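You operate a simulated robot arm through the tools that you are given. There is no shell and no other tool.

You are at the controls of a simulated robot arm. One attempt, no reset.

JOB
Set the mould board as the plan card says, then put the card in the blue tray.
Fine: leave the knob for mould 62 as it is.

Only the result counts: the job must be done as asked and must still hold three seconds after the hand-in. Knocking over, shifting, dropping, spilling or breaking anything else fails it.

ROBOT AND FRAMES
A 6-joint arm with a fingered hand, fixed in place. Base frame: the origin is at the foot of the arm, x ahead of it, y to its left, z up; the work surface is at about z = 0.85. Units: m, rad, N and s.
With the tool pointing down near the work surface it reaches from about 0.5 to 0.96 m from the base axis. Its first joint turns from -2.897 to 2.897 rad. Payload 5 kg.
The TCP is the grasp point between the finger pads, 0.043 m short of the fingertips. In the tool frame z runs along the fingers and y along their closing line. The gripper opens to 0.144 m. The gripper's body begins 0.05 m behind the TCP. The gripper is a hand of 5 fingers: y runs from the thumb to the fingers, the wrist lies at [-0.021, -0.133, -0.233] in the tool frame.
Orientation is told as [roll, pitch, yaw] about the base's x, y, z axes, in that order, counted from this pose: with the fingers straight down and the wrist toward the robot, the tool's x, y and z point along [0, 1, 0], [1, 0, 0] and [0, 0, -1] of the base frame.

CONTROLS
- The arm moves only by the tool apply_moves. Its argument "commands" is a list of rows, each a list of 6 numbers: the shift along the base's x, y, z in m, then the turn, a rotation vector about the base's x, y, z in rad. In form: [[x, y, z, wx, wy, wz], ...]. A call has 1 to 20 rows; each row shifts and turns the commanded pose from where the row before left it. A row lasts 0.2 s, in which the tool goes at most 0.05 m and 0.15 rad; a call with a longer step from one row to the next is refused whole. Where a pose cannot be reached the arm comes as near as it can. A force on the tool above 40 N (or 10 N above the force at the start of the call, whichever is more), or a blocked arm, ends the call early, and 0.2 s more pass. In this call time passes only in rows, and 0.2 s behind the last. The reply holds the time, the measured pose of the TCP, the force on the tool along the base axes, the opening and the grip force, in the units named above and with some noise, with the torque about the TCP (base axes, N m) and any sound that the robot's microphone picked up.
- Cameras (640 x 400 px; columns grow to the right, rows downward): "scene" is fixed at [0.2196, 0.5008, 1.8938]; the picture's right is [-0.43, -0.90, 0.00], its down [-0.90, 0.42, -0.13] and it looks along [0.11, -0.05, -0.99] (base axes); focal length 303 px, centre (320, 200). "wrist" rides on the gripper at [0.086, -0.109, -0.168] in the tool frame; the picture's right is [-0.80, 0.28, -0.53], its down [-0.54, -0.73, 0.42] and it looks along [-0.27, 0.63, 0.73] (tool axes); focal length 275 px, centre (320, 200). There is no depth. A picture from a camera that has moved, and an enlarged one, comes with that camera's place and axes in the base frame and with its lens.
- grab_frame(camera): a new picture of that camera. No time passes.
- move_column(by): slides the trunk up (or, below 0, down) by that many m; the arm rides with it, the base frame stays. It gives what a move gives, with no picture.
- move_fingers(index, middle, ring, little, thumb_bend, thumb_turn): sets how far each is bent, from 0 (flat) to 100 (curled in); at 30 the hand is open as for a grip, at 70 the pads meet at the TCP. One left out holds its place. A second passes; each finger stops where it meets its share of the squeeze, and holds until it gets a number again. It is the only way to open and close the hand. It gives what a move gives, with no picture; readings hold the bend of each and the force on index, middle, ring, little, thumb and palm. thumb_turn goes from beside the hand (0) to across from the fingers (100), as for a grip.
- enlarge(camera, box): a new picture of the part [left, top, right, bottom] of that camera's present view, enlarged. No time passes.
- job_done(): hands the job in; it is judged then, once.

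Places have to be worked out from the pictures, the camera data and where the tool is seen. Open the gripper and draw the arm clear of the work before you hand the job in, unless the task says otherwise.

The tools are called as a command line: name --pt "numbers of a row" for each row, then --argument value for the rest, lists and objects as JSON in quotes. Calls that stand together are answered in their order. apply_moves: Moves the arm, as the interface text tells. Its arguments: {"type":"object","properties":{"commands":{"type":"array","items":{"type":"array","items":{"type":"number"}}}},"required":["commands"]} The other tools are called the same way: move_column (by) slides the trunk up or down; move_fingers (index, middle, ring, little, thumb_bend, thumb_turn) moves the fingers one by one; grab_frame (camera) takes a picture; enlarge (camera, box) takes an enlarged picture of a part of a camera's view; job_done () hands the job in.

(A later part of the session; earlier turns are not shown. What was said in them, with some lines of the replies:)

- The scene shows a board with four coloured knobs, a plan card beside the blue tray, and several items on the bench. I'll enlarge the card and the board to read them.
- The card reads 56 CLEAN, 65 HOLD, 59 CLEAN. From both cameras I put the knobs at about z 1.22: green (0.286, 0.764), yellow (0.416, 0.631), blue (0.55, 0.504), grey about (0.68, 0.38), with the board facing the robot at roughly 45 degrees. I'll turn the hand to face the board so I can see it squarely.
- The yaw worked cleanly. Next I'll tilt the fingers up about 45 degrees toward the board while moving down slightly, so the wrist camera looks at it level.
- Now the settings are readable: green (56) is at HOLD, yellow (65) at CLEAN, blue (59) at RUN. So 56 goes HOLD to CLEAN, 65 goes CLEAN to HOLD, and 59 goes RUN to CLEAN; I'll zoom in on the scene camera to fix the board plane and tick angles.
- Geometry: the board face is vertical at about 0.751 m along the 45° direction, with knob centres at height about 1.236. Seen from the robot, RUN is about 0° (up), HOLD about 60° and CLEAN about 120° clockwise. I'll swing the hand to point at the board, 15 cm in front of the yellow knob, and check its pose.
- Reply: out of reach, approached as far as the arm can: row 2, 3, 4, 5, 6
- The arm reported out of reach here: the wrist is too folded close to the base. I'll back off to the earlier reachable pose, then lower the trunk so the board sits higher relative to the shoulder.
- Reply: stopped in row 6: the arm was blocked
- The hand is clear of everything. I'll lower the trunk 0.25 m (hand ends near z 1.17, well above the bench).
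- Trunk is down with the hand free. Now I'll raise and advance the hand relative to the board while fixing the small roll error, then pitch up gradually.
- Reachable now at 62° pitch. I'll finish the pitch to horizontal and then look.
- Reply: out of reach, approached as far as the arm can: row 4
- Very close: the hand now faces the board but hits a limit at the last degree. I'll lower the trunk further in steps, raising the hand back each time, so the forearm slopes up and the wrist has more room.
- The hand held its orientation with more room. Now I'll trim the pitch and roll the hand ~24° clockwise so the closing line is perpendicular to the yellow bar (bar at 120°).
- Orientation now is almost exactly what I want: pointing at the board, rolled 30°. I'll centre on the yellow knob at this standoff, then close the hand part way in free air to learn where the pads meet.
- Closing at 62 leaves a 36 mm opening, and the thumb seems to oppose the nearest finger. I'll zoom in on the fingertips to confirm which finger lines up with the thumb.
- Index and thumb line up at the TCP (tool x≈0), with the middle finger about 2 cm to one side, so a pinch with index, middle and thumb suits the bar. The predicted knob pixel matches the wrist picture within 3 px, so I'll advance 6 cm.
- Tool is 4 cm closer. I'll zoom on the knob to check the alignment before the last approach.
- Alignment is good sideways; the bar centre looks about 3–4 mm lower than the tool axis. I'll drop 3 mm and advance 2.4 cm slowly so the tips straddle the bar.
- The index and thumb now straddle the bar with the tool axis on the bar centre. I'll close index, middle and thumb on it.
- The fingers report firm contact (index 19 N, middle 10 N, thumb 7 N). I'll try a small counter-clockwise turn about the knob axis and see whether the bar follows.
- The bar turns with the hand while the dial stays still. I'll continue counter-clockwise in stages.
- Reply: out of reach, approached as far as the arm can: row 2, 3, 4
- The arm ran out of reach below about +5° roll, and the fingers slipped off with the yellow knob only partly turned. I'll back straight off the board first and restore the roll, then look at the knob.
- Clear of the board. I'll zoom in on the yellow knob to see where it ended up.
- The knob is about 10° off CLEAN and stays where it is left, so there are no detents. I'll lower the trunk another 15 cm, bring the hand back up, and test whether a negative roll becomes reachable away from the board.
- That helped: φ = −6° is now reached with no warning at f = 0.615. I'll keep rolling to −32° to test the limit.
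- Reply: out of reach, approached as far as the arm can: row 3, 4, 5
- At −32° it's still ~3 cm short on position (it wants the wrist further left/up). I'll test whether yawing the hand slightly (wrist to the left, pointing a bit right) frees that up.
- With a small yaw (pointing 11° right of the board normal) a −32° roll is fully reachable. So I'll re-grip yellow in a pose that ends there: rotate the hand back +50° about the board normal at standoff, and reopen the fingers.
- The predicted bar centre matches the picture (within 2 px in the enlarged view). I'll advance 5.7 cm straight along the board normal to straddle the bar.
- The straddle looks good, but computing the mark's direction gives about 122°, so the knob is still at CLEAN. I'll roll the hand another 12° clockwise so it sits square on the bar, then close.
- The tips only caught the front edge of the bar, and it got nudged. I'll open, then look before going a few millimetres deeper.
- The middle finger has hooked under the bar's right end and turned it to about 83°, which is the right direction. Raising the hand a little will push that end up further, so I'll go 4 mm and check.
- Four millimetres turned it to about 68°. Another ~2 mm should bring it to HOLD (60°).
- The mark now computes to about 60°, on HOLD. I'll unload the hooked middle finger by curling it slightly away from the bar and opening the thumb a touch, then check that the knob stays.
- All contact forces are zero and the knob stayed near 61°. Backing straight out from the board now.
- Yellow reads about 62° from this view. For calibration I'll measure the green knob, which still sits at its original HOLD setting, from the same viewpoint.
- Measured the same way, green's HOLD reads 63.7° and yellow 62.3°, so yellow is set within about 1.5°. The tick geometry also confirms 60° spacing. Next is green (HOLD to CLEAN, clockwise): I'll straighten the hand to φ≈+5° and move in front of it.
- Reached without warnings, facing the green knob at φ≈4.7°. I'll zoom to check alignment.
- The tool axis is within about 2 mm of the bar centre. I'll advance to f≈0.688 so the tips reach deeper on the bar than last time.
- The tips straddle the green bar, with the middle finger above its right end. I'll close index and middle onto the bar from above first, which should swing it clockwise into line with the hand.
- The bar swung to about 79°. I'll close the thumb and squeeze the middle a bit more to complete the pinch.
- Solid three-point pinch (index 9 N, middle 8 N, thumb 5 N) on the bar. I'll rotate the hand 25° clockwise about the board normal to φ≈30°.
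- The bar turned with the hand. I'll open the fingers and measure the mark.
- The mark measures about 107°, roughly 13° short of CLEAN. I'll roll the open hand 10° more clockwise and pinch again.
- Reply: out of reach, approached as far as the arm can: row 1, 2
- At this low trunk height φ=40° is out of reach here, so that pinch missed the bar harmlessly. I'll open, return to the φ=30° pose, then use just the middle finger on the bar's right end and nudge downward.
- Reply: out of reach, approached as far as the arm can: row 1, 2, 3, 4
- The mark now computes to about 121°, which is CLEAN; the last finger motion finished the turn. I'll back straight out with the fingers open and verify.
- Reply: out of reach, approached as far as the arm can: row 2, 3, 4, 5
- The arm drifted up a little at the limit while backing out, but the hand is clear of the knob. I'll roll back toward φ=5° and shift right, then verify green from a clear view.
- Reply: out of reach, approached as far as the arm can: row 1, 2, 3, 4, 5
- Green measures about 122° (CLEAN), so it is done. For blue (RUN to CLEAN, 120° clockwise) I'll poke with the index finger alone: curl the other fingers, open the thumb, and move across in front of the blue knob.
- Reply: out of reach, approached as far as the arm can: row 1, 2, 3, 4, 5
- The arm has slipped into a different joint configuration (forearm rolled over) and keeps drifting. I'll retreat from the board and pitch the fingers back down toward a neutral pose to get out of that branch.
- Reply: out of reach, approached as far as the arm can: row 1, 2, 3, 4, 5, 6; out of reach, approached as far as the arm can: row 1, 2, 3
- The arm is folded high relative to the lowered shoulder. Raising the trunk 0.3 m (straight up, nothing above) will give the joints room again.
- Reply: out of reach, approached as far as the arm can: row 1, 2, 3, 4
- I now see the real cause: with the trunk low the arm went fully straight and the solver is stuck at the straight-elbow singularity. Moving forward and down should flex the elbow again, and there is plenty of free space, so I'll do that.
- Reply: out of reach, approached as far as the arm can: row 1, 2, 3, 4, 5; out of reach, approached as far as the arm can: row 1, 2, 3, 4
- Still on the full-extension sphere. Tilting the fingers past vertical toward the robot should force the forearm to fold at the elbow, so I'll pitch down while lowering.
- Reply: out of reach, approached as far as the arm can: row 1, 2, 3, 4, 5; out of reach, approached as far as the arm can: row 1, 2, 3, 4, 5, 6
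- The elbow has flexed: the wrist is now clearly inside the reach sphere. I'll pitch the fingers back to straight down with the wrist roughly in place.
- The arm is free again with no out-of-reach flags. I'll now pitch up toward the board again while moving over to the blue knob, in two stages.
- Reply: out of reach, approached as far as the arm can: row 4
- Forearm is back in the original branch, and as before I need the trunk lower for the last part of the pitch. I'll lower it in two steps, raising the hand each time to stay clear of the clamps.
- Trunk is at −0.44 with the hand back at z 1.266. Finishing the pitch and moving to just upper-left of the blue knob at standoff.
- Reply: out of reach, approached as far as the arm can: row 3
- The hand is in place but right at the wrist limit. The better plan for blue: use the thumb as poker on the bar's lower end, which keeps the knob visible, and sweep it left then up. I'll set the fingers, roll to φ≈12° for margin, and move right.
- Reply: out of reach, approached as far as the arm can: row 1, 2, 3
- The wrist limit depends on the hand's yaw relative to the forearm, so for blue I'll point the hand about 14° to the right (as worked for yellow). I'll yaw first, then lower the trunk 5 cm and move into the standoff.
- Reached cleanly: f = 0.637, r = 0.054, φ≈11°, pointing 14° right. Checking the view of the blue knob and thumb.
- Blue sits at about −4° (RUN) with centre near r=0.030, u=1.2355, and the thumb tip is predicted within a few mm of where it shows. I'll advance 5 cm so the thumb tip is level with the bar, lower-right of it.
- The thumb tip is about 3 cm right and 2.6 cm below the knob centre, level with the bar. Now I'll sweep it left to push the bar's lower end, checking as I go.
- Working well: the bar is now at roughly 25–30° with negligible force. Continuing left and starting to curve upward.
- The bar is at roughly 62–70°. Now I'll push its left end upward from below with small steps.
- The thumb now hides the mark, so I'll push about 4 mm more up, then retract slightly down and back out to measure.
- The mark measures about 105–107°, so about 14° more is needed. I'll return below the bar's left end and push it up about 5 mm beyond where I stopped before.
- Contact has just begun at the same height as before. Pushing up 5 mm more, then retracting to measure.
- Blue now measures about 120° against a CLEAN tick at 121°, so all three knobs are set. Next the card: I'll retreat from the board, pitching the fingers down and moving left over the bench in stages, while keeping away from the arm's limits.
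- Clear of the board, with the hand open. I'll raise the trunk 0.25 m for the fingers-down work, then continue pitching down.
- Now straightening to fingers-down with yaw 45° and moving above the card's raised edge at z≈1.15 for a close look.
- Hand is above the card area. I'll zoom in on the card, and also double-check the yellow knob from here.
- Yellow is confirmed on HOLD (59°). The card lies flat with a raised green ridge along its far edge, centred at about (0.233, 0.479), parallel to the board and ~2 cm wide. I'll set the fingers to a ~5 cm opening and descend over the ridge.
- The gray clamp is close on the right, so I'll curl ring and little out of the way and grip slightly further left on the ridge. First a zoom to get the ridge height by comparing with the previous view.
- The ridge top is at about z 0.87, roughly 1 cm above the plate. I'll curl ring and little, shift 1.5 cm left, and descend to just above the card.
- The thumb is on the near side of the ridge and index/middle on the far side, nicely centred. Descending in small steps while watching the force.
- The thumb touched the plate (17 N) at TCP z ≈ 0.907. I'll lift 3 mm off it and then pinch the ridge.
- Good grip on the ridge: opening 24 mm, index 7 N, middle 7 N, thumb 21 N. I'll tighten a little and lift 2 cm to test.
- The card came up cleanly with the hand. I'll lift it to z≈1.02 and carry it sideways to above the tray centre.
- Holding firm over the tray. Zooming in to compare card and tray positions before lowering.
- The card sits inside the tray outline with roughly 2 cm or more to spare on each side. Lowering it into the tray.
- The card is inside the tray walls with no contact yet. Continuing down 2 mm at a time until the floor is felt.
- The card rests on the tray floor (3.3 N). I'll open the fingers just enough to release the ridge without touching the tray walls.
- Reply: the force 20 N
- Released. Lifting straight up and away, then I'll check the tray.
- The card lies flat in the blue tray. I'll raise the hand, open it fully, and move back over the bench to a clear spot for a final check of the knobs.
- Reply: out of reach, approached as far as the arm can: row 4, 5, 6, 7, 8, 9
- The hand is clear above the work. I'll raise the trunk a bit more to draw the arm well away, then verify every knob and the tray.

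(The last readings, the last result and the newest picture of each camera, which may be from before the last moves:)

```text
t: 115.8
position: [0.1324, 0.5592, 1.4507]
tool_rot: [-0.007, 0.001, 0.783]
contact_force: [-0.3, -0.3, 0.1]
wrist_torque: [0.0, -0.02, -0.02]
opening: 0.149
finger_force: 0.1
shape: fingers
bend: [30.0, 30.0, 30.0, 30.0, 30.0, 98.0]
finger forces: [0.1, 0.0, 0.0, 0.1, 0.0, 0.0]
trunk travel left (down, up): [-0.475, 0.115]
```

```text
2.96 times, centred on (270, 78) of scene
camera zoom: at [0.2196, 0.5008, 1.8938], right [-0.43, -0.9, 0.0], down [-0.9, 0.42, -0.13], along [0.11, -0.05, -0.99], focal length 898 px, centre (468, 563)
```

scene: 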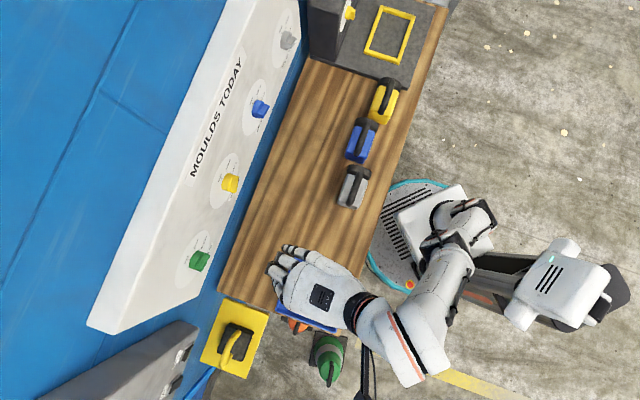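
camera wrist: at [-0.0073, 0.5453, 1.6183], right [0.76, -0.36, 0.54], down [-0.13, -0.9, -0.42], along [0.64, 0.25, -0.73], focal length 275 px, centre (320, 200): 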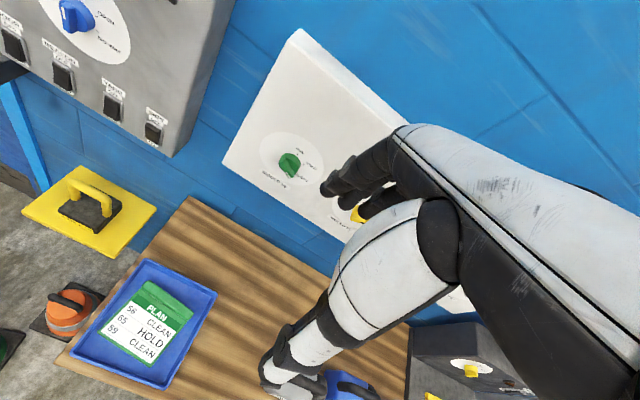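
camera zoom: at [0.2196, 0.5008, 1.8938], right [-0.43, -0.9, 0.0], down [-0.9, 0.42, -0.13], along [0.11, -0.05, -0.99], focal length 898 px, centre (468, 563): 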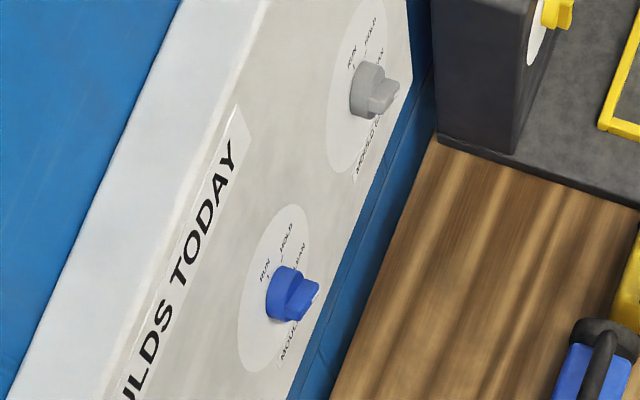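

enlarge --camera "scene" --box '[230, 70, 320, 145]'

enlarge --camera "scene" --box '[205, 150, 285, 210]'

enlarge --camera "scene" --box '[165, 225, 230, 300]'

enlarge --camera "scene" --box '[255, 10, 325, 80]'

enlarge --camera "wrist" --box '[50, 230, 240, 400]'

```text
5.33 times, centred on (275, 108) of scene
camera zoom: at [0.2196, 0.5008, 1.8938], right [-0.43, -0.9, 0.0], down [-0.9, 0.42, -0.13], along [0.11, -0.05, -0.99], focal length 1617 px, centre (560, 693)
```

zoom: 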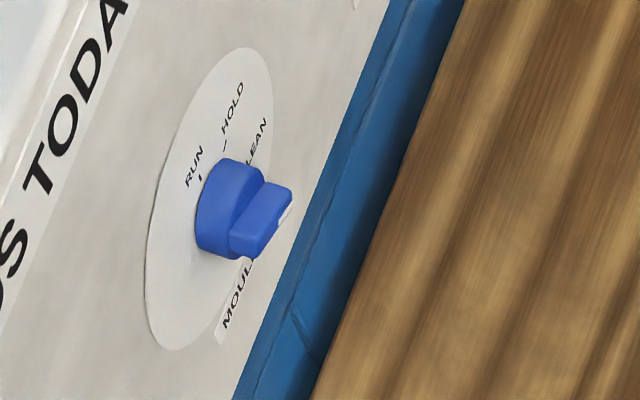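

```text
6.67 times, centred on (245, 180) of scene
camera zoom: at [0.2196, 0.5008, 1.8938], right [-0.43, -0.9, 0.0], down [-0.9, 0.42, -0.13], along [0.11, -0.05, -0.99], focal length 2021 px, centre (820, 333)
```

zoom: 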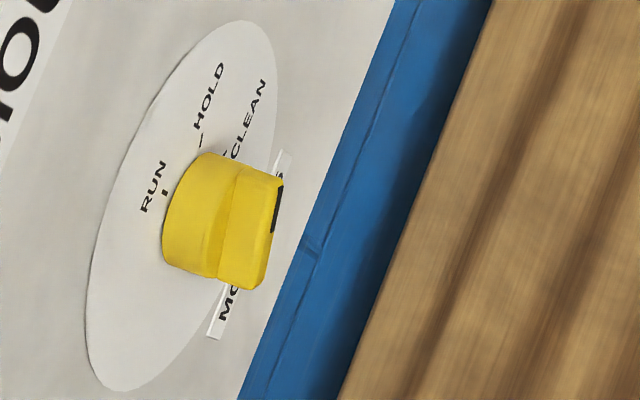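

```text
5.33 times, centred on (198, 262) of scene
camera zoom: at [0.2196, 0.5008, 1.8938], right [-0.43, -0.9, 0.0], down [-0.9, 0.42, -0.13], along [0.11, -0.05, -0.99], focal length 1617 px, centre (973, -133)
```

zoom: 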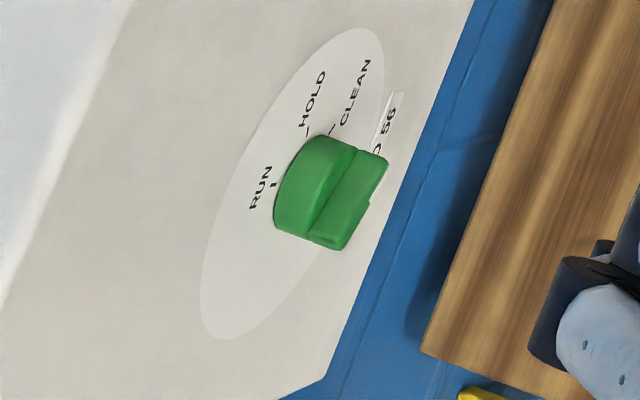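

```text
5.71 times, centred on (290, 45) of scene
camera zoom: at [0.2196, 0.5008, 1.8938], right [-0.43, -0.9, 0.0], down [-0.9, 0.42, -0.13], along [0.11, -0.05, -0.99], focal length 1732 px, centre (491, 1086)
```

zoom: 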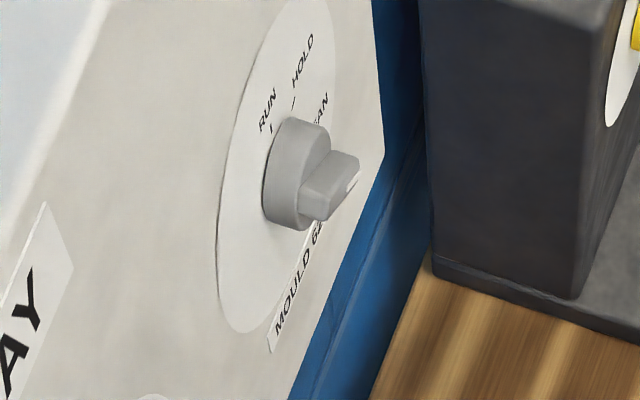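

```text
2.35 times, centred on (145, 315) of wrist
camera zoom: at [-0.0073, 0.5453, 1.6183], right [0.76, -0.36, 0.54], down [-0.13, -0.9, -0.42], along [0.64, 0.25, -0.73], focal length 648 px, centre (732, -71)
```

zoom: 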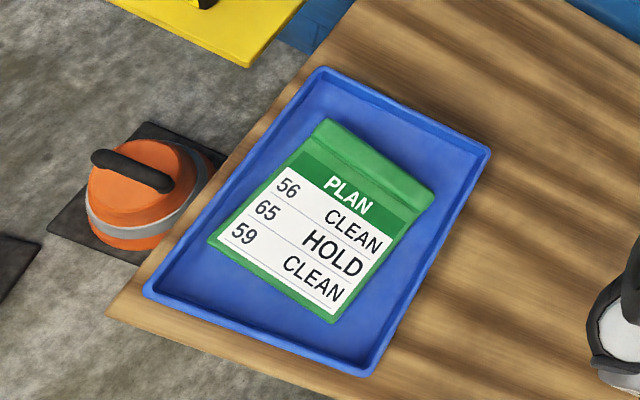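

Everything checks out: 56 on CLEAN, 65 on HOLD, 59 on CLEAN, 62 untouched, the card flat in the blue tray. Nothing else has moved, and the hand is open and clear. Handing in.

job_done

```text
The job is handed in.
```

The mould board is set as the plan card says, the card is in the blue tray, and I've handed the job in; I haven't seen the verdict.

| Mould | Was | Now | Last reading (label marks about 60° apart) |
|---|---|---|---|
| 56 (green) | HOLD | CLEAN | about 122°, mark at about 120° |
| 65 (yellow) | CLEAN | HOLD | about 59°, mark at about 60° |
| 59 (blue) | RUN | CLEAN | about 120°, mark at about 121° |
| 62 (grey) | – | left as it was | not measured; looks the same as at the start |

- **Card:** it is lying flat inside the tray, clear of the walls.
- **Surroundings:** nothing else looked moved in the final pictures. The hand is open and raised well above the bench.
- **Along the way:** the first grip on the yellow knob slipped off when the arm ran out of reach. It briefly ran out of reach a few more times near the board. The knobs were checked again in the final pictures.
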